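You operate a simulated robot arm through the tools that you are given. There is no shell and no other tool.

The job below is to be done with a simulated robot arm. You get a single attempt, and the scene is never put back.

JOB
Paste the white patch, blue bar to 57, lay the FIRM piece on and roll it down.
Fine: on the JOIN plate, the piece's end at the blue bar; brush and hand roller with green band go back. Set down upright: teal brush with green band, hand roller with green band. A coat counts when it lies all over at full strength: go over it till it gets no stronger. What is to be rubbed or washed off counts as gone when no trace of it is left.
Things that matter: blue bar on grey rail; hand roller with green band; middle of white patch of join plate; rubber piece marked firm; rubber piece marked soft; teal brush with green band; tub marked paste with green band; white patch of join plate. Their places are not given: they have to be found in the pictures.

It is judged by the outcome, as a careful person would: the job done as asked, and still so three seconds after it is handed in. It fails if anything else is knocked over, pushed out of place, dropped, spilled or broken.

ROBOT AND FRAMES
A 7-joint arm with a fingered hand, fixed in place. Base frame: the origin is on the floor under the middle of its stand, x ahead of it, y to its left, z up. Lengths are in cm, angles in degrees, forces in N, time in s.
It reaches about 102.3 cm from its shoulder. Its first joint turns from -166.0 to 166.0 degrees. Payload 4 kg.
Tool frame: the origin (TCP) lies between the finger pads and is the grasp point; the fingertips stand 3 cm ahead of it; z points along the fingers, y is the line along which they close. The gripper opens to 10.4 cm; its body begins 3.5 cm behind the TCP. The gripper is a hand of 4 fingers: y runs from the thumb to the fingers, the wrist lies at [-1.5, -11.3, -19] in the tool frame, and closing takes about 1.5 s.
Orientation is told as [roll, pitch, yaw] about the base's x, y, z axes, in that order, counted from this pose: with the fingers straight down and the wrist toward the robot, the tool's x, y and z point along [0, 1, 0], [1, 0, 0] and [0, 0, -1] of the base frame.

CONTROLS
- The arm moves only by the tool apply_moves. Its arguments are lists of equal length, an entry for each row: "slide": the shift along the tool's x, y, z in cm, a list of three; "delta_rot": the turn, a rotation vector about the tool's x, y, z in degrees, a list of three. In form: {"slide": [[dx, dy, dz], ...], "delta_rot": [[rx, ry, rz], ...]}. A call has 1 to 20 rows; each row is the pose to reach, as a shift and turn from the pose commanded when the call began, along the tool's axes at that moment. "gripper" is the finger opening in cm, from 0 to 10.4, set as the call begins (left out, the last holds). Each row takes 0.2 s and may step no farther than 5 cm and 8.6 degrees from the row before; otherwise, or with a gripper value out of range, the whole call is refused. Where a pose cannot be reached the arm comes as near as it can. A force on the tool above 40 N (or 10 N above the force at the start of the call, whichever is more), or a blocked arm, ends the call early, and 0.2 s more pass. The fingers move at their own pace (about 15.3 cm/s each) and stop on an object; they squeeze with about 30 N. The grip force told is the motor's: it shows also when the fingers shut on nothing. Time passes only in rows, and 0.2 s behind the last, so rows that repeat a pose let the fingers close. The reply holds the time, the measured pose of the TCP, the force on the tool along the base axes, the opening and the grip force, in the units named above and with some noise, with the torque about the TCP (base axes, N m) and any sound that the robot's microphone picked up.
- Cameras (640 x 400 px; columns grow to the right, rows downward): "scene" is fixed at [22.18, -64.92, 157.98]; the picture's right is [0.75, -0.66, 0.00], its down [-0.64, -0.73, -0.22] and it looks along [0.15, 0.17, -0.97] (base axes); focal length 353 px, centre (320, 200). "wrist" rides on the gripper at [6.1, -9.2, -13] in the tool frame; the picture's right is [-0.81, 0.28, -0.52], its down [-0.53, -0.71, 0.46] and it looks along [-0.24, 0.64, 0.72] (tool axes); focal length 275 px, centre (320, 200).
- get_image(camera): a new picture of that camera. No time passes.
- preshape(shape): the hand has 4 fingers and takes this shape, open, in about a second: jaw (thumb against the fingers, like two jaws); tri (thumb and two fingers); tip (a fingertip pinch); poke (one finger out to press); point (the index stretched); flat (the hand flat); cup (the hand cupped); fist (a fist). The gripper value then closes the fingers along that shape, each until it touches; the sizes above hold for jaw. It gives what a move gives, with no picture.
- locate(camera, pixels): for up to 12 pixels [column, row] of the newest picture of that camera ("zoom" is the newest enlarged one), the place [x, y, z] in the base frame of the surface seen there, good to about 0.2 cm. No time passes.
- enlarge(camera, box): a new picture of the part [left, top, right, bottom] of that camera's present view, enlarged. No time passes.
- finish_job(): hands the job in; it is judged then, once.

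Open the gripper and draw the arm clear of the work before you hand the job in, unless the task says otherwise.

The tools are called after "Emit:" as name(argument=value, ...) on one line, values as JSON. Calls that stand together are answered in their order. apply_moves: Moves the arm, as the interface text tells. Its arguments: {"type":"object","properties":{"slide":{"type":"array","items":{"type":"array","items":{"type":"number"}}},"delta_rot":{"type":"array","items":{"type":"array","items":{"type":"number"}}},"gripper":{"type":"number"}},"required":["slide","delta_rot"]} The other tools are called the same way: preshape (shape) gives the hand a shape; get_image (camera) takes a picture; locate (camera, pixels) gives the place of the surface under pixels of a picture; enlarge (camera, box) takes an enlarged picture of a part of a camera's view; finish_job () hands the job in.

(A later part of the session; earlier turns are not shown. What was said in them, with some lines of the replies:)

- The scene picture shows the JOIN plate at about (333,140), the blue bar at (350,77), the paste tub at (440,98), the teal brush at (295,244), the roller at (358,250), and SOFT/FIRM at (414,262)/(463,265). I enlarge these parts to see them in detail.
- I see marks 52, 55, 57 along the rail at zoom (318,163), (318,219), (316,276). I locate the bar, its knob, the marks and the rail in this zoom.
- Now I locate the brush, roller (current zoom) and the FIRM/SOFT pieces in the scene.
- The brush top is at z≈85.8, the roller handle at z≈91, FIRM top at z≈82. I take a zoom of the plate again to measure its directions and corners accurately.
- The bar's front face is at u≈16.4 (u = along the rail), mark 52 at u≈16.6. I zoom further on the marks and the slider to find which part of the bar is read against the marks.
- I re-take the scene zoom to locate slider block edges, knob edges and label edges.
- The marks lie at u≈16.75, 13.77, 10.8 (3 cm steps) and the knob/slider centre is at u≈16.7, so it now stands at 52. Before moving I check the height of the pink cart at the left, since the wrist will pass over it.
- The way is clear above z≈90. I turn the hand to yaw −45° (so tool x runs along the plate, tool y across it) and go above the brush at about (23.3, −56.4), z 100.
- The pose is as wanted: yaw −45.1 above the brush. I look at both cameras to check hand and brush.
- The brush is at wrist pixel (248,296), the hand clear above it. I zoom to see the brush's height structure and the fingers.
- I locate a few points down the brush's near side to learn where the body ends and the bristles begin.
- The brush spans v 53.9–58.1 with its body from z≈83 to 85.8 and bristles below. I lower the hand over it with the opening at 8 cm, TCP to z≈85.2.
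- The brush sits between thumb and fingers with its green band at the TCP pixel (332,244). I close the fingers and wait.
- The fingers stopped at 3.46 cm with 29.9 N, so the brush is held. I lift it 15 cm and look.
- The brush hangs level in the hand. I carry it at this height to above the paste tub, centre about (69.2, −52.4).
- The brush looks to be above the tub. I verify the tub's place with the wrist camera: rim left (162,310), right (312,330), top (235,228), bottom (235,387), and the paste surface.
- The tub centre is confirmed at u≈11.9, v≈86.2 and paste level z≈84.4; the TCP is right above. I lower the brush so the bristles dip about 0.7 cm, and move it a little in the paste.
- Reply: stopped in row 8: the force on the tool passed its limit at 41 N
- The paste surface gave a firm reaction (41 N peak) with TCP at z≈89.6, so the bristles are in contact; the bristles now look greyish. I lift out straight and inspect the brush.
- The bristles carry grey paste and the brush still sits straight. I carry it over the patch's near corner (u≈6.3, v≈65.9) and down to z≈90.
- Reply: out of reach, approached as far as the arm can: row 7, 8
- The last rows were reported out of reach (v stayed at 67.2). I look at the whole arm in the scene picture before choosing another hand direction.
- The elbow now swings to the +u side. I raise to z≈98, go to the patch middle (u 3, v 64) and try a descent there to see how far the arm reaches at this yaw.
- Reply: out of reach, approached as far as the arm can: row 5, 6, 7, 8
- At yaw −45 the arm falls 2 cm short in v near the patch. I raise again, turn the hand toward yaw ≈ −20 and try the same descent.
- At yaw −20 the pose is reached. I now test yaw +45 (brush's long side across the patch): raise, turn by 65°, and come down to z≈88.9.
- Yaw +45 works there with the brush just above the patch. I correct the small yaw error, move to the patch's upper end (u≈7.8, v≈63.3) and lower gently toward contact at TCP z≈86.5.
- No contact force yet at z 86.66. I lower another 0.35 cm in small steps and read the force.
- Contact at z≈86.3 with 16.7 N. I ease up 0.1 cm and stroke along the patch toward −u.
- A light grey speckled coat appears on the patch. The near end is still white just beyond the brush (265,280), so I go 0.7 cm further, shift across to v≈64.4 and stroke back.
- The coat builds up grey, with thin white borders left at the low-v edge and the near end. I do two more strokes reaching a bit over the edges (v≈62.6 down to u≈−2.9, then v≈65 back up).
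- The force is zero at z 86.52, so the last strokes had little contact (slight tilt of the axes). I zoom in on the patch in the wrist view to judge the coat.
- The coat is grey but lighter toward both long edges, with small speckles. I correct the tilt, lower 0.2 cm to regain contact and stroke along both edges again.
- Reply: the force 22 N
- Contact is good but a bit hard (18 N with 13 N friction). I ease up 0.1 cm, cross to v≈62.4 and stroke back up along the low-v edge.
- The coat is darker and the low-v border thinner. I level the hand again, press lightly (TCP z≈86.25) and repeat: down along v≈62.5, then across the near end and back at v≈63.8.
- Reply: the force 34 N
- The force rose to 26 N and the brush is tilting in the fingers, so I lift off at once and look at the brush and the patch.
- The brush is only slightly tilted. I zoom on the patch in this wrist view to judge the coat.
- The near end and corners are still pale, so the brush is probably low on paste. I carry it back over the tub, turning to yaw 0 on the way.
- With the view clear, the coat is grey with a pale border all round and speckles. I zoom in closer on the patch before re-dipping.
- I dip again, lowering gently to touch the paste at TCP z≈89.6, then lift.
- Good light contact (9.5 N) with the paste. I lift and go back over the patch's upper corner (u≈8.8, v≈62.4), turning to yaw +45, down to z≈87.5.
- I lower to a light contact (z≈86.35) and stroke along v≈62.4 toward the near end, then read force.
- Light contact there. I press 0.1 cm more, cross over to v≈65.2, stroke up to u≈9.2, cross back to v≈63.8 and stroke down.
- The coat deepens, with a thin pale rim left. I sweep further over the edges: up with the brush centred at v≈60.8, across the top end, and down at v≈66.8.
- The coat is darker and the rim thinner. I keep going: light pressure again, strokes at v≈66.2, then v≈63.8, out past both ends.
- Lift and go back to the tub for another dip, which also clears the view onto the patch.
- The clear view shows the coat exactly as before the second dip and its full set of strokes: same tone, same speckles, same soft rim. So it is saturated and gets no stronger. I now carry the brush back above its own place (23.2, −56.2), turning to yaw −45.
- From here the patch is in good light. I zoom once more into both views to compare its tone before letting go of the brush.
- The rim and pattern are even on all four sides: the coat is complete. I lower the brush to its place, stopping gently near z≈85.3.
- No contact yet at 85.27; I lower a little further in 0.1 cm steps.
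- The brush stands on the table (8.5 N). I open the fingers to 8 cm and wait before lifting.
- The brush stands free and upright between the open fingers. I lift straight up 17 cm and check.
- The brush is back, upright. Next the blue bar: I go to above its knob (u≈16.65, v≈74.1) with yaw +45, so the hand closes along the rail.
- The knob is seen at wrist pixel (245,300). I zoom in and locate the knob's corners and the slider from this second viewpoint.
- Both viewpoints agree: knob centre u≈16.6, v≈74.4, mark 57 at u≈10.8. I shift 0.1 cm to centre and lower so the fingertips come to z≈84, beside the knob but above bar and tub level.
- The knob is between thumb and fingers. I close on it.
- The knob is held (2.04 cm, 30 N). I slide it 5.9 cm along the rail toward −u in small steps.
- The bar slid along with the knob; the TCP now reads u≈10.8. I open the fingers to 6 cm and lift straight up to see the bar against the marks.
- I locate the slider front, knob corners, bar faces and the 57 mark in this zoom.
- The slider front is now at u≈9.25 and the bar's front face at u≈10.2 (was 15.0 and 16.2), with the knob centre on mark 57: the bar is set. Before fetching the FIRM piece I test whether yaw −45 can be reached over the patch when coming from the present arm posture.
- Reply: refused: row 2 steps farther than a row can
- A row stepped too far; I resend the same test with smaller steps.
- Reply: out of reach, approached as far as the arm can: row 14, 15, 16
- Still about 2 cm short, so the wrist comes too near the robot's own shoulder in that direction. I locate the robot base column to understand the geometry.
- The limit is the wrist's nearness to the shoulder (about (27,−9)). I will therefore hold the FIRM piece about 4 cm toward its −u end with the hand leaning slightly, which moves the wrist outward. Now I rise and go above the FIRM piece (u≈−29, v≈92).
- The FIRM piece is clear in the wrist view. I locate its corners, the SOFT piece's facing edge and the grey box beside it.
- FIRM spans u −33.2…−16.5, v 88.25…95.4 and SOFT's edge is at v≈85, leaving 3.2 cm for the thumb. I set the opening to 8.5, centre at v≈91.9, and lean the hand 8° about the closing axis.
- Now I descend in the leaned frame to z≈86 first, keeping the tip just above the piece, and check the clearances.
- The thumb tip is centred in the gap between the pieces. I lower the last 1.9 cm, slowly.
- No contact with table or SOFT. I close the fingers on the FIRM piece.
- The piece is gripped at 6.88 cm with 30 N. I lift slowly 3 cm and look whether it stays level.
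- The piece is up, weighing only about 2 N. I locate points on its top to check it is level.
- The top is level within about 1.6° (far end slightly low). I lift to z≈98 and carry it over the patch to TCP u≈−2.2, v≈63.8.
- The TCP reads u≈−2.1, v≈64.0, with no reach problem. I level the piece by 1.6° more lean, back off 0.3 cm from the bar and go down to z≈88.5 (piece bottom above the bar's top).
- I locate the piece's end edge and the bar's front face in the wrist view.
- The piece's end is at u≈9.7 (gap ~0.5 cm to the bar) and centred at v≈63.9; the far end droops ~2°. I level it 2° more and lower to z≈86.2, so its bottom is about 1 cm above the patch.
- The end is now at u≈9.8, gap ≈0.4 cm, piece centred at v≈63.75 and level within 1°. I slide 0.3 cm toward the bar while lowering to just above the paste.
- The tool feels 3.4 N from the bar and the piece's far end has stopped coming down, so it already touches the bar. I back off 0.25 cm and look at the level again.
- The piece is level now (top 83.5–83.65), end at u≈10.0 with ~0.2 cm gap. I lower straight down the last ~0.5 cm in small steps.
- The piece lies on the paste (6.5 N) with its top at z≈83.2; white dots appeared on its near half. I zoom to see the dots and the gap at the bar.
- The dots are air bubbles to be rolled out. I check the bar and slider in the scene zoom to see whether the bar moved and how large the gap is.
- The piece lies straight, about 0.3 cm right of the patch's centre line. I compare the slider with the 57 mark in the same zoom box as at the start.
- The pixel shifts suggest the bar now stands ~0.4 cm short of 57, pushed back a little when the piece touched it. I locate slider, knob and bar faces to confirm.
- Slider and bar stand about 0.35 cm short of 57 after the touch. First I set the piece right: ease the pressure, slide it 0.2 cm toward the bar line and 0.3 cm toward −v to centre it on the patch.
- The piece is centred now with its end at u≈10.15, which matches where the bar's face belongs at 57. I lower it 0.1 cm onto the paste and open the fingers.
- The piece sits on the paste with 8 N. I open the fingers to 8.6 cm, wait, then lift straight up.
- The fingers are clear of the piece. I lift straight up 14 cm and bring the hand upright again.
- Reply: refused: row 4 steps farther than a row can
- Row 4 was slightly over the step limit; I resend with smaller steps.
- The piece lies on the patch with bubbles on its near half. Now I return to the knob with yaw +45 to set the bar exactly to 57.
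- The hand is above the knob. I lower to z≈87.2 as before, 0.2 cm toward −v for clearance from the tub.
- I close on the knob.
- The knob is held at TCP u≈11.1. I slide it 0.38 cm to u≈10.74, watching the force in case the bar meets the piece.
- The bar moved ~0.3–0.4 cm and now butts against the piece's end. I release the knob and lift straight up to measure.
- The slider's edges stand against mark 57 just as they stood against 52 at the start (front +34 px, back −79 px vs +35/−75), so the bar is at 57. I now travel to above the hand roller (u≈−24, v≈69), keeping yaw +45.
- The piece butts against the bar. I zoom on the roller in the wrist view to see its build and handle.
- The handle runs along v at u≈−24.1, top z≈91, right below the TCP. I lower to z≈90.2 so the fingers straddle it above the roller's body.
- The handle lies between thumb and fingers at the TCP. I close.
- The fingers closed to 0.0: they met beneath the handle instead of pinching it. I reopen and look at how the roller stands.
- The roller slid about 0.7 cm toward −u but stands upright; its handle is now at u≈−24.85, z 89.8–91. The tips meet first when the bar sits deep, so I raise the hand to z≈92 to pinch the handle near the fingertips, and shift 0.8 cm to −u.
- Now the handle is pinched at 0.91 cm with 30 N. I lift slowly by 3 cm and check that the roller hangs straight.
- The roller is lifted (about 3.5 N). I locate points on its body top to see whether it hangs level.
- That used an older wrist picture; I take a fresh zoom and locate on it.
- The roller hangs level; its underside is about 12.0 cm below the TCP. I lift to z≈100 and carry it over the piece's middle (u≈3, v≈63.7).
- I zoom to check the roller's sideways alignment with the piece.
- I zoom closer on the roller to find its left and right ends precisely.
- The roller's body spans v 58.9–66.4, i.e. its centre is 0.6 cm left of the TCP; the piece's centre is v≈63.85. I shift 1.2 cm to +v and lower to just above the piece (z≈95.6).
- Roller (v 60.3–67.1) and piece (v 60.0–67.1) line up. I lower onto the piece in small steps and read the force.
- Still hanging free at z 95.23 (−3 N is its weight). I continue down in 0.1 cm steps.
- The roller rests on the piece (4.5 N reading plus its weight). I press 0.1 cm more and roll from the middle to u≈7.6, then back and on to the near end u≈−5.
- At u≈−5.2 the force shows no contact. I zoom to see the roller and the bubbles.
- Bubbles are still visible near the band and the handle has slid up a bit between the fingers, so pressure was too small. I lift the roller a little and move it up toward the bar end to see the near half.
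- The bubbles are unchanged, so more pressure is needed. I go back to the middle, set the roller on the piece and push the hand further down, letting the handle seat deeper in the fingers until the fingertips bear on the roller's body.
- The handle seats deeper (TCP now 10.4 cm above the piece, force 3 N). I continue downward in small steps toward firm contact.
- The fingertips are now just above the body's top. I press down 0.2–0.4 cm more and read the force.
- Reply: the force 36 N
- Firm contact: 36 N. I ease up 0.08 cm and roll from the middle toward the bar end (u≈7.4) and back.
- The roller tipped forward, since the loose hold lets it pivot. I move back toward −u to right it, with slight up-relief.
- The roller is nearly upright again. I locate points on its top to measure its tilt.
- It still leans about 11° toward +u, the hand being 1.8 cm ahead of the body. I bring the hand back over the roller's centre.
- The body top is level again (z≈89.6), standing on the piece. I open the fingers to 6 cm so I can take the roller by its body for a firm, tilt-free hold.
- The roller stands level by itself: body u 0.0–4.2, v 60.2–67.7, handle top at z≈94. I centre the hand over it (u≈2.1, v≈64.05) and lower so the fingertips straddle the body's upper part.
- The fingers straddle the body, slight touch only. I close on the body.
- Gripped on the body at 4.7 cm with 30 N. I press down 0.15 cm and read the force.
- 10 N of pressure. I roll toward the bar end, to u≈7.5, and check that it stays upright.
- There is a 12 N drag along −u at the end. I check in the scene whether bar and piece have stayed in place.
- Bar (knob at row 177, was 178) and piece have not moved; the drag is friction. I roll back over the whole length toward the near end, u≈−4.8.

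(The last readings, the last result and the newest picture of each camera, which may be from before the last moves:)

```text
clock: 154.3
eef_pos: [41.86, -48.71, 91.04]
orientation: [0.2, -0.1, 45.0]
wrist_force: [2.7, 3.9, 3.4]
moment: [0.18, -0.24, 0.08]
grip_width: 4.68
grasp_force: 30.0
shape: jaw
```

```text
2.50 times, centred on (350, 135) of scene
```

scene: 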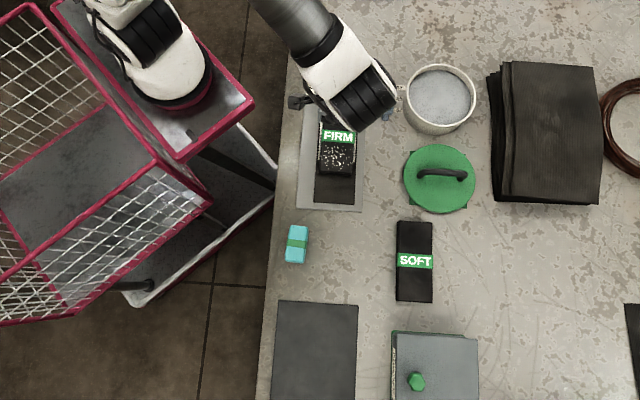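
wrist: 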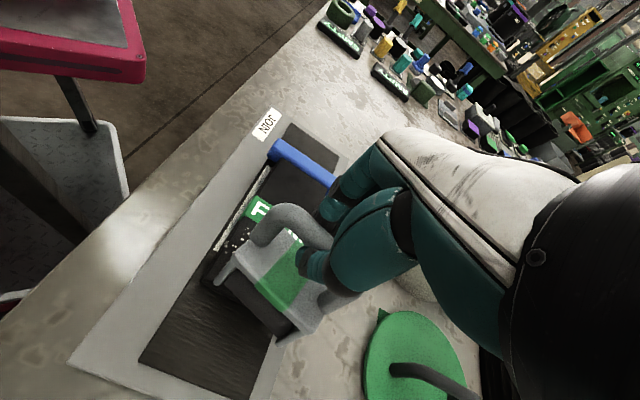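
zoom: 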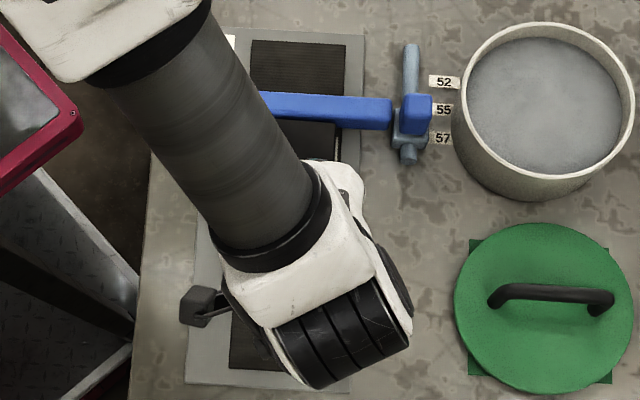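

I check whether the piece has been dragged: locate its near end and its edges in a fresh zoom.

Emit:
enlarge(camera="wrist", box=[200, 180, 340, 340])

Emit:
locate(camera="zoom", pixels=[[180, 200], [160, 235], [300, 320], [200, 240], [240, 260], [330, 50], [300, 100], [180, 160], [280, 270], [350, 300], [240, 165], [330, 270]])

Emit:
enlarge(camera="scene", box=[305, 80, 405, 130])

```text
2.50 times, centred on (270, 260) of wrist
```

zoom: 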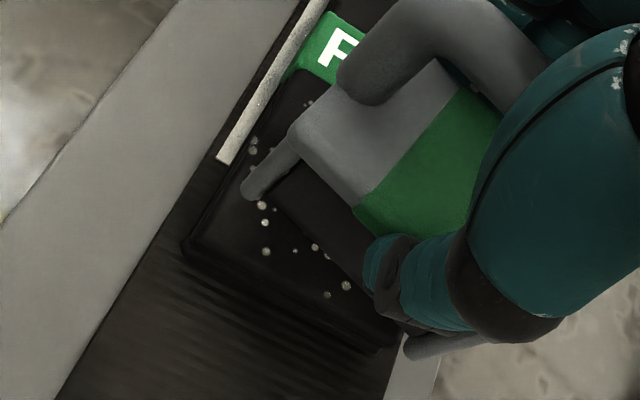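

```text
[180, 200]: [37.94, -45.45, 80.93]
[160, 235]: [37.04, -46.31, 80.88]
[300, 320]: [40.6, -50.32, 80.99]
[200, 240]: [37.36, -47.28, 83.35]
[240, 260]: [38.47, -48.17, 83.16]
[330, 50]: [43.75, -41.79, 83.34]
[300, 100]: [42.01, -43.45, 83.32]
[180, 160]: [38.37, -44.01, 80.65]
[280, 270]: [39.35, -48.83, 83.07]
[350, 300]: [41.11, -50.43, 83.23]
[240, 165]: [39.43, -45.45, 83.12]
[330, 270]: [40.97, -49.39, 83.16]
```

```text
6.40 times, centred on (355, 105) of scene
```

zoom: 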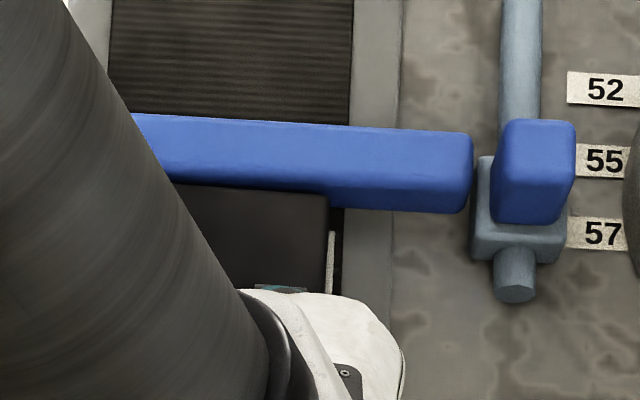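

The piece is still at the bar and the bubbles under the roller's path are mostly gone; about ten remain near the end. I press a bit more, roll to u≈−6 and back up to u≈7.5.

Emit:
apply_moves(slide=[[0, 0, 0.08], [0, -0.7, 0.08], [0, -1.3, 0.08], [0, -1.3, 0.08], [0, 0, 0.08], [0, 1.2, 0.08], [0, 2.4, 0.08], [0, 3.6, 0.08], [0, 4.8, 0.08], [0, 6.0, 0.08], [0, 7.2, 0.08], [0, 8.4, 0.06], [0, 9.6, 0.04], [0, 10.8, 0.04], [0, 12.2, 0.04], [0, 12.2, 0.04]], delta_rot=[[0, 0, 0], [0, 0, 0], [0, 0, 0], [0, 0, 0], [0, 0, 0], [0, 0, 0], [0, 0, 0], [0, 0, 0], [0, 0, 0], [0, 0, 0], [0, 0, 0], [0, 0, 0], [0, 0, 0], [0, 0, 0], [0, 0, 0], [0, 0, 0]])

Emit:
enlarge(camera="wrist", box=[100, 180, 340, 400])

Emit:
enlarge(camera="scene", box=[290, 55, 410, 215])

```text
clock: 157.7
eef_pos: [50.53, -40.05, 91.04]
orientation: [0.3, 0.0, 45.1]
wrist_force: [-2.3, -1.3, 0.1]
moment: [-0.1, 0.07, 0.0]
grip_width: 4.62
grasp_force: 30.4
shape: jaw
```

```text
1.82 times, centred on (220, 290) of wrist
```

zoom: 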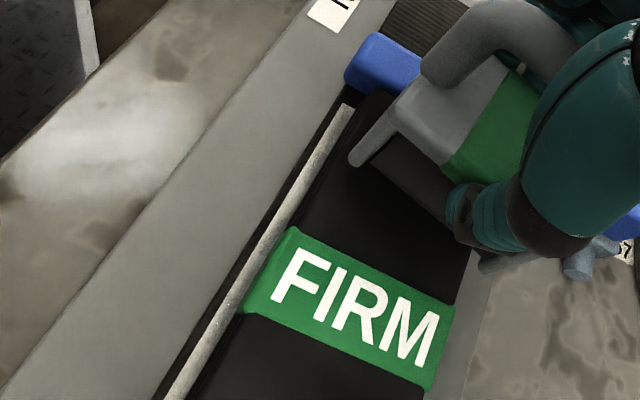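

```text
2.50 times, centred on (350, 135) of scene
```

zoom: 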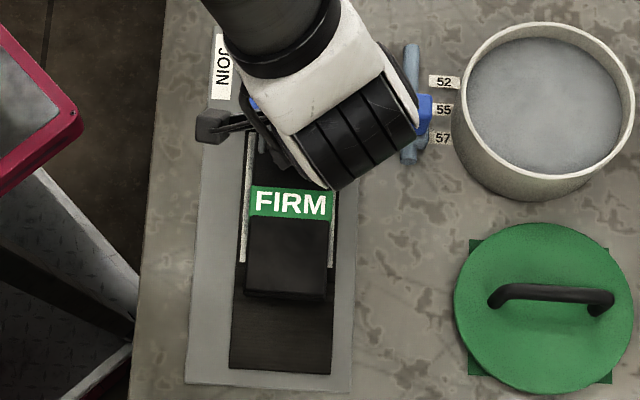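

All bubbles are gone and the piece has not shifted. For good measure I make one more firm pass: up to u≈7.9 near the bar, then down over the whole length to u≈−6.

Emit:
apply_moves(slide=[[0, 0, 0.06], [0, 0.35, 0.06], [0, 0.35, 0.06], [0, -0.8, 0.06], [0, -2.0, 0.06], [0, -3.2, 0.06], [0, -4.4, 0.06], [0, -5.6, 0.05], [0, -6.8, 0.04], [0, -8.0, 0.03], [0, -9.2, 0.02], [0, -10.4, 0.01], [0, -11.6, 0], [0, -12.8, 0], [0, -13.4, 0], [0, -13.4, 0]], delta_rot=[[0, 0, 0], [0, 0, 0], [0, 0, 0], [0, 0, 0], [0, 0, 0], [0, 0, 0], [0, 0, 0], [0, 0, 0], [0, 0, 0], [0, 0, 0], [0, 0, 0], [0, 0, 0], [0, 0, 0], [0, 0, 0], [0, 0, 0], [0, 0, 0]])

Emit:
enlarge(camera="wrist", box=[130, 150, 360, 400])

Emit:
enlarge(camera="scene", box=[305, 80, 405, 130])

```text
clock: 161.1
eef_pos: [41.02, -49.68, 91.0]
orientation: [0.1, -0.1, 45.0]
wrist_force: [1.2, 1.2, -0.7]
moment: [0.08, -0.18, 0.0]
grip_width: 4.61
grasp_force: 29.8
shape: jaw
```

```text
1.60 times, centred on (245, 275) of wrist
```

zoom: 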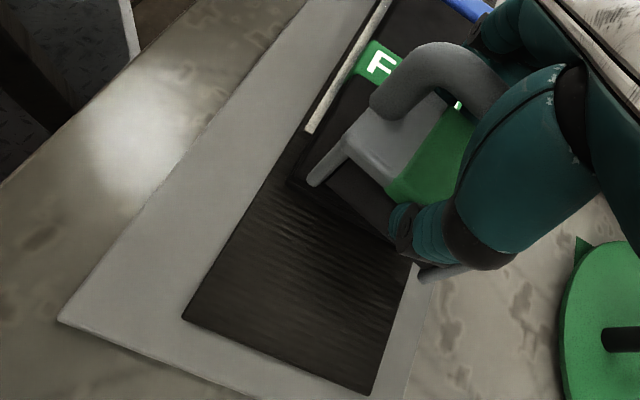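

```text
6.40 times, centred on (355, 105) of scene
```

zoom: 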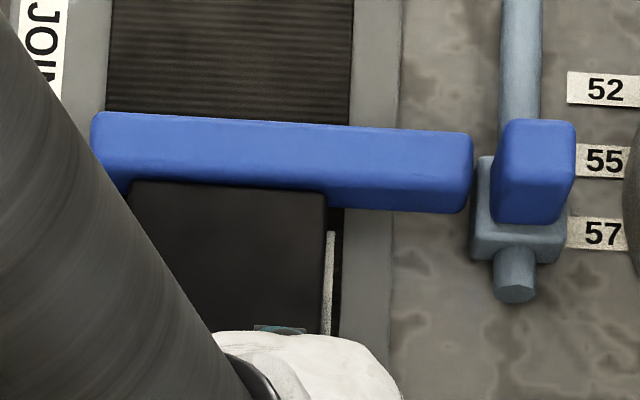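

The piece and bar are unchanged, no bubbles left. I lift the roller clear and carry it to its home place (u≈−23.8, v≈69).

Emit:
apply_moves(slide=[[0, 0, -1], [0, 0, -4], [0, 0, -8], [-1.2, -4.4, -9], [-2.4, -8.8, -9], [-3.7, -13.2, -9], [-4.9, -17.7, -9], [-4.9, -17.7, -9]], delta_rot=[[0, 0, 0], [0, 0, 0], [0, 0, 0], [0, 0, 0], [0, 0, 0], [0, 0, 0], [0, 0, 0], [0, 0, 0]])

Emit:
get_image(camera="wrist")

Emit:
enlarge(camera="scene", box=[290, 55, 410, 215])

```text
clock: 162.9
eef_pos: [31.9, -65.95, 100.02]
orientation: [0.2, -0.1, 45.0]
wrist_force: [0.2, 0.3, -2.4]
moment: [0.02, 0.02, 0.0]
grip_width: 4.6
grasp_force: 30.2
shape: jaw
```

```text
taken
```

wrist: 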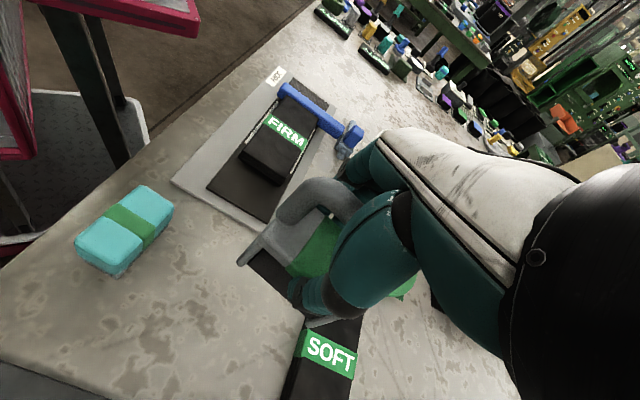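

```text
2.50 times, centred on (350, 135) of scene
```

zoom: 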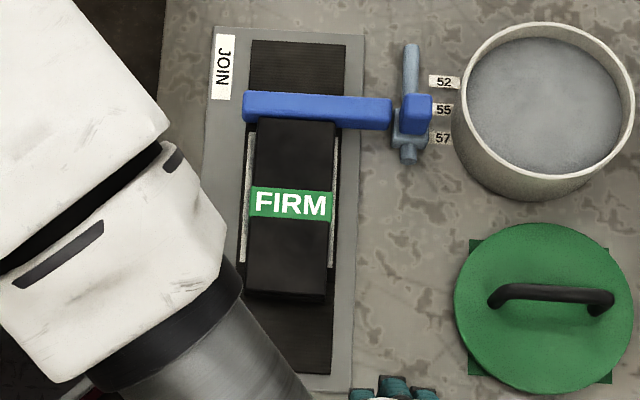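

The piece is smooth and in place. Before setting down I check that the roller hangs level and where its body is.

Emit:
locate(camera="wrist", pixels=[[262, 235], [290, 218], [310, 225], [280, 255], [300, 265], [250, 260], [275, 290], [330, 230], [300, 190], [330, 195], [240, 262], [295, 255]])

```text
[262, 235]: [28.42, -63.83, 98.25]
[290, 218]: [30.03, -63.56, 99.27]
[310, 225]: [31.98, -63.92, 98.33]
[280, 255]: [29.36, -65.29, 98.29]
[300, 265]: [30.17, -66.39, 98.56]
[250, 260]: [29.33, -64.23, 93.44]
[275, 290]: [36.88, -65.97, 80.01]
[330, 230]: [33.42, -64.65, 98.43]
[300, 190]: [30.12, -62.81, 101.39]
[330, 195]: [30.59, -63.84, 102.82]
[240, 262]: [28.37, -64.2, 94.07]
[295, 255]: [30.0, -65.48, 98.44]
```

The roller is level (top z≈98.3), its underside about 8.0 cm below the TCP. I lower it onto its place with a 0.25 cm correction toward +u.

Emit:
apply_moves(slide=[[0, 0.25, 4], [0, 0.25, 8], [0, 0.25, 10.5], [0, 0.25, 11.4], [0, 0.25, 11.7], [0, 0.25, 11.7]], delta_rot=[[0, 0, 0], [0, 0, 0], [0, 0, 0], [0, 0, 0], [0, 0, 0], [0, 0, 0]])

```text
clock: 164.3
eef_pos: [32.14, -65.37, 88.14]
orientation: [0.3, -0.1, 45.1]
wrist_force: [0.1, -0.1, -3.8]
moment: [-0.03, -0.01, -0.01]
grip_width: 4.6
grasp_force: 29.8
shape: jaw
```

Not yet touching. I lower on in 0.1 cm steps.

Emit:
apply_moves(slide=[[0, 0, 0.1], [0, 0, 0.2], [0, 0, 0.3], [0, 0, 0.3]], delta_rot=[[0, 0, 0], [0, 0, 0], [0, 0, 0], [0, 0, 0]])

```text
clock: 165.3
eef_pos: [32.25, -65.37, 87.89]
orientation: [0.2, -0.1, 45.0]
wrist_force: [0.6, -0.2, -2.3]
moment: [0.0, 0.0, -0.03]
grip_width: 4.6
grasp_force: 29.8
shape: jaw
```

Emit:
apply_moves(slide=[[0, 0, 0.1], [0, 0, 0.2], [0, 0, 0.2]], delta_rot=[[0, 0, 0], [0, 0, 0], [0, 0, 0]])

Emit:
enlarge(camera="wrist", box=[180, 150, 400, 350])

```text
clock: 166.1
eef_pos: [32.19, -65.37, 87.73]
orientation: [0.2, -0.1, 45.0]
wrist_force: [-0.1, -0.2, 4.0]
moment: [0.01, -0.07, -0.02]
grip_width: 4.59
grasp_force: 30.2
shape: jaw
```

```text
2.00 times, centred on (290, 250) of wrist
```

zoom: 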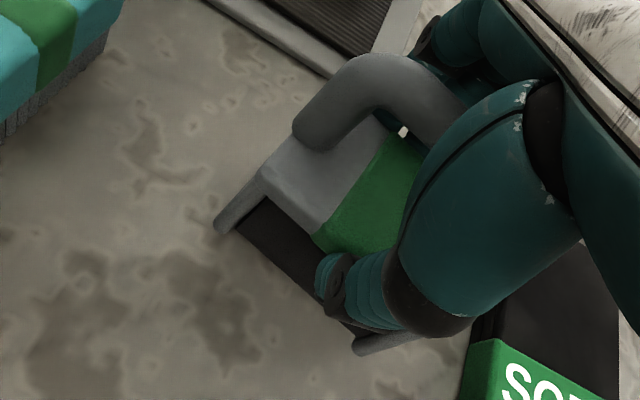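

The roller stands on the table (4 N). I open the fingers to 6.5 cm and check.

Emit:
apply_moves(slide=[[0, 0, 0], [0, 0, 0], [0, 0, 0], [0, 0, 0], [0, 0, 0]], delta_rot=[[0, 0, 0], [0, 0, 0], [0, 0, 0], [0, 0, 0], [0, 0, 0]], gripper=6.5)

Emit:
enlarge(camera="wrist", box=[180, 150, 400, 350])

```text
clock: 167.3
eef_pos: [32.22, -65.44, 87.65]
orientation: [0.2, 0.0, 45.0]
wrist_force: [0.3, 1.2, 0.2]
moment: [0.0, 0.01, 0.02]
grip_width: 6.45
grasp_force: 0.1
shape: jaw
```

```text
2.00 times, centred on (290, 250) of wrist
```

zoom: 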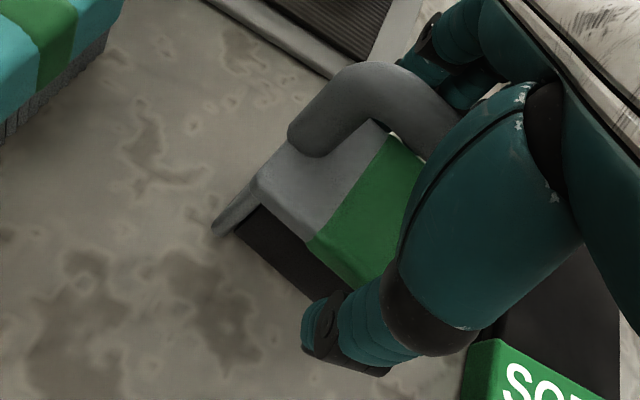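

The roller stands free. I lift the hand straight up 16 cm.

Emit:
apply_moves(slide=[[0, 0, -1.5], [0, 0, -4], [0, 0, -8], [0, 0, -12], [0, 0, -16], [0, 0, -16]], delta_rot=[[0, 0, 0], [0, 0, 0], [0, 0, 0], [0, 0, 0], [0, 0, 0], [0, 0, 0]])

Emit:
get_image(camera="wrist")

```text
clock: 168.7
eef_pos: [32.31, -65.45, 103.69]
orientation: [0.3, -0.1, 45.0]
wrist_force: [-0.7, -0.4, -0.7]
moment: [-0.02, 0.02, -0.03]
grip_width: 6.48
grasp_force: 0.1
shape: jaw
```

```text
taken
```

wrist: 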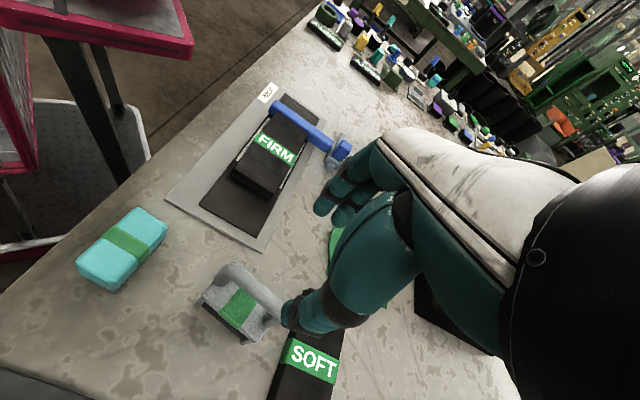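

The roller stands upright. I withdraw the arm up and back toward its starting pose, so the whole table is visible.

Emit:
apply_moves(slide=[[0, 0, -4.8], [0, 0, -9.6], [0, 0, -14.4], [4.3, 1.2, -14.4], [8.6, 2.3, -14.4], [13, 3.5, -14.4], [17.3, 4.7, -14.4], [21.6, 5.8, -14.4], [25.9, 7.0, -14.4], [25.9, 7.0, -14.4]], delta_rot=[[0, 0, 0], [0, 0, 0], [0, 0, 0], [0, 0, 7.5], [0, 0, 15], [0, 0, 22.5], [0, 0, 30], [0, 0, 37.5], [0, 0, 45], [0, 0, 45]], gripper=10.4)

Emit:
get_image(camera="scene")

Emit:
enlarge(camera="scene", box=[270, 210, 400, 290])

Emit:
enlarge(camera="scene", box=[290, 55, 410, 215])

```text
clock: 170.9
eef_pos: [18.95, -42.27, 118.28]
orientation: [0.3, 0.0, 0.0]
wrist_force: [0.3, -0.7, -0.3]
moment: [-0.02, -0.04, -0.01]
grip_width: 10.4
grasp_force: 0.1
shape: jaw
```

```text
taken
```

scene: 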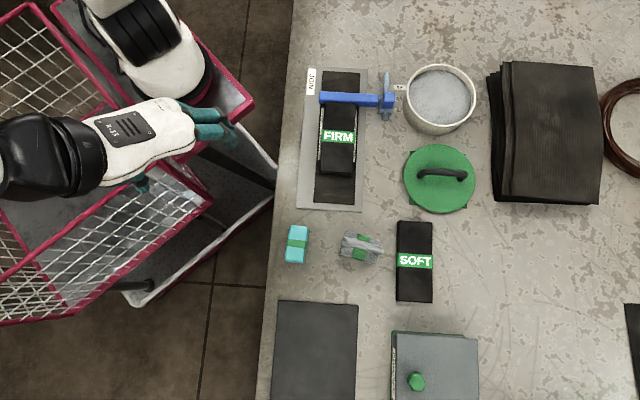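

```text
4.92 times, centred on (335, 250) of scene
```

zoom: 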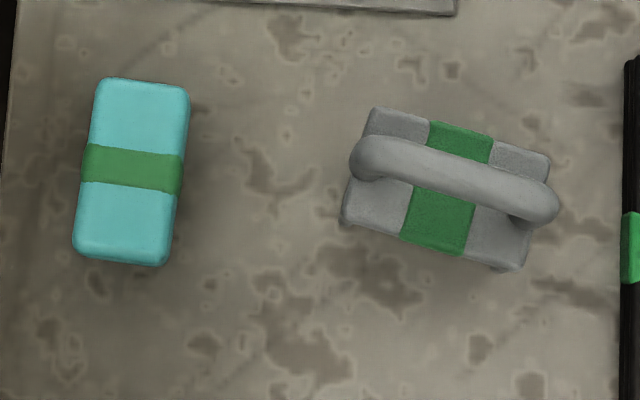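

```text
2.50 times, centred on (350, 135) of scene
```

zoom: 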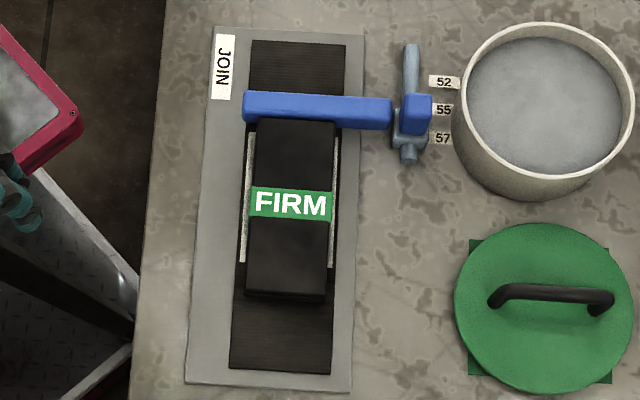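

Everything stands upright; the roller is back at its spot (about 0.7 cm and 12° off its first pose). I check the bar against the 57 mark and the piece's end against the bar once more.

Emit:
enlarge(camera="scene", box=[376, 66, 416, 126])

Emit:
enlarge(camera="scene", box=[305, 80, 385, 130])

Emit:
locate(camera="zoom", pixels=[[180, 185], [250, 188], [320, 192], [400, 205], [140, 185], [140, 190], [450, 200], [450, 207], [170, 260], [405, 270], [250, 175], [320, 178]])

```text
6.67 times, centred on (396, 96) of scene
```

zoom: 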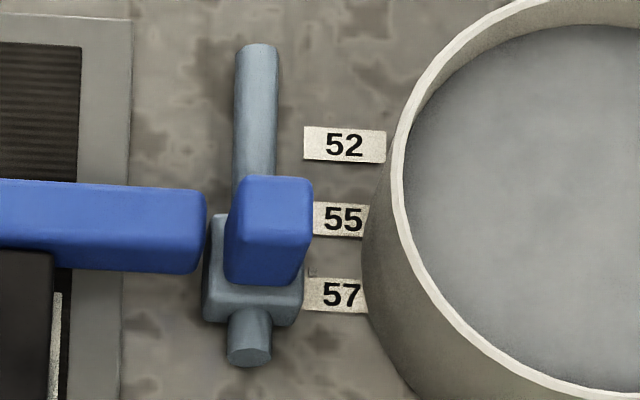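

```text
8.00 times, centred on (345, 105) of scene
```

zoom: 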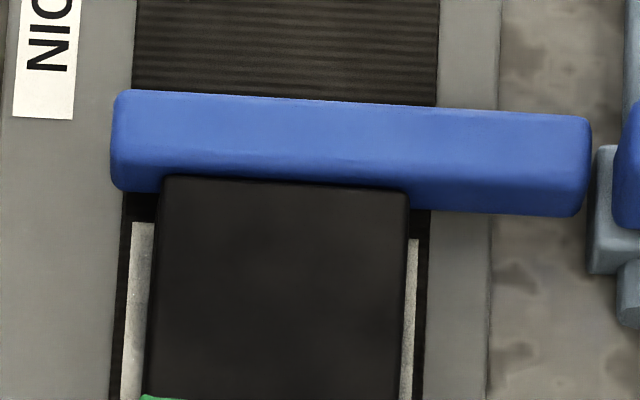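

```text
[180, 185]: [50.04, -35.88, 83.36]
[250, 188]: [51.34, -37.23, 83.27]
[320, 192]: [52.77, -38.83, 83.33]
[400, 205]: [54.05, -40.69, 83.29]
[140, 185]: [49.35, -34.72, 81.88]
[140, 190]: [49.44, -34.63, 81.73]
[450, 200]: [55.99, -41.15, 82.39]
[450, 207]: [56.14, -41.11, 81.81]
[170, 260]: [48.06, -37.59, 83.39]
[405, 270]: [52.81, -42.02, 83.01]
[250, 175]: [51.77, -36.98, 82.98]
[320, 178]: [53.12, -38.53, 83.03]
```

Final check: the bar stands at 57 (within about 0.2 cm) and the piece's end butts against it. The piece is smooth and centred on the patch. Brush and roller are back upright, and tub, lid and SOFT are untouched. The gripper is open and the arm is clear, so I hand the job in.

Emit:
finish_job()

```text
The job is handed in.
```

I pasted the patch, set the bar to 57, laid the FIRM piece against the bar and rolled it down. The job is handed in; I have not seen the verdict.

- **Paste:** I dipped the brush twice. The second dip and full set of strokes changed nothing, so I took the coat as full. A soft pale rim stayed at the patch edges; I took it for how the coat is drawn, not a bare edge.
- **Blue bar:** It stands at 57 to within about 0.2 cm. The piece nudged it back a little when it first touched, so I set it again.
- **FIRM piece:** It is centred on the patch with its end against the bar, with a gap of 0.1–0.2 cm at most. It is about 1 cm narrower than the patch, so a thin strip of paste shows on both sides.
- **Rolling:** Light rolling did nothing, and once the roller tipped forward in a loose hold. I took it again by its body and rolled firmly. All the bubbles are gone and the piece did not move.
- **Put back:** Brush and roller both stand upright in their places. The brush is about 3° turned from its first pose. The roller is about 0.7 cm off and turned about 12°.

The tub, lid and SOFT piece were not moved. The gripper is open and the arm is clear of the work.
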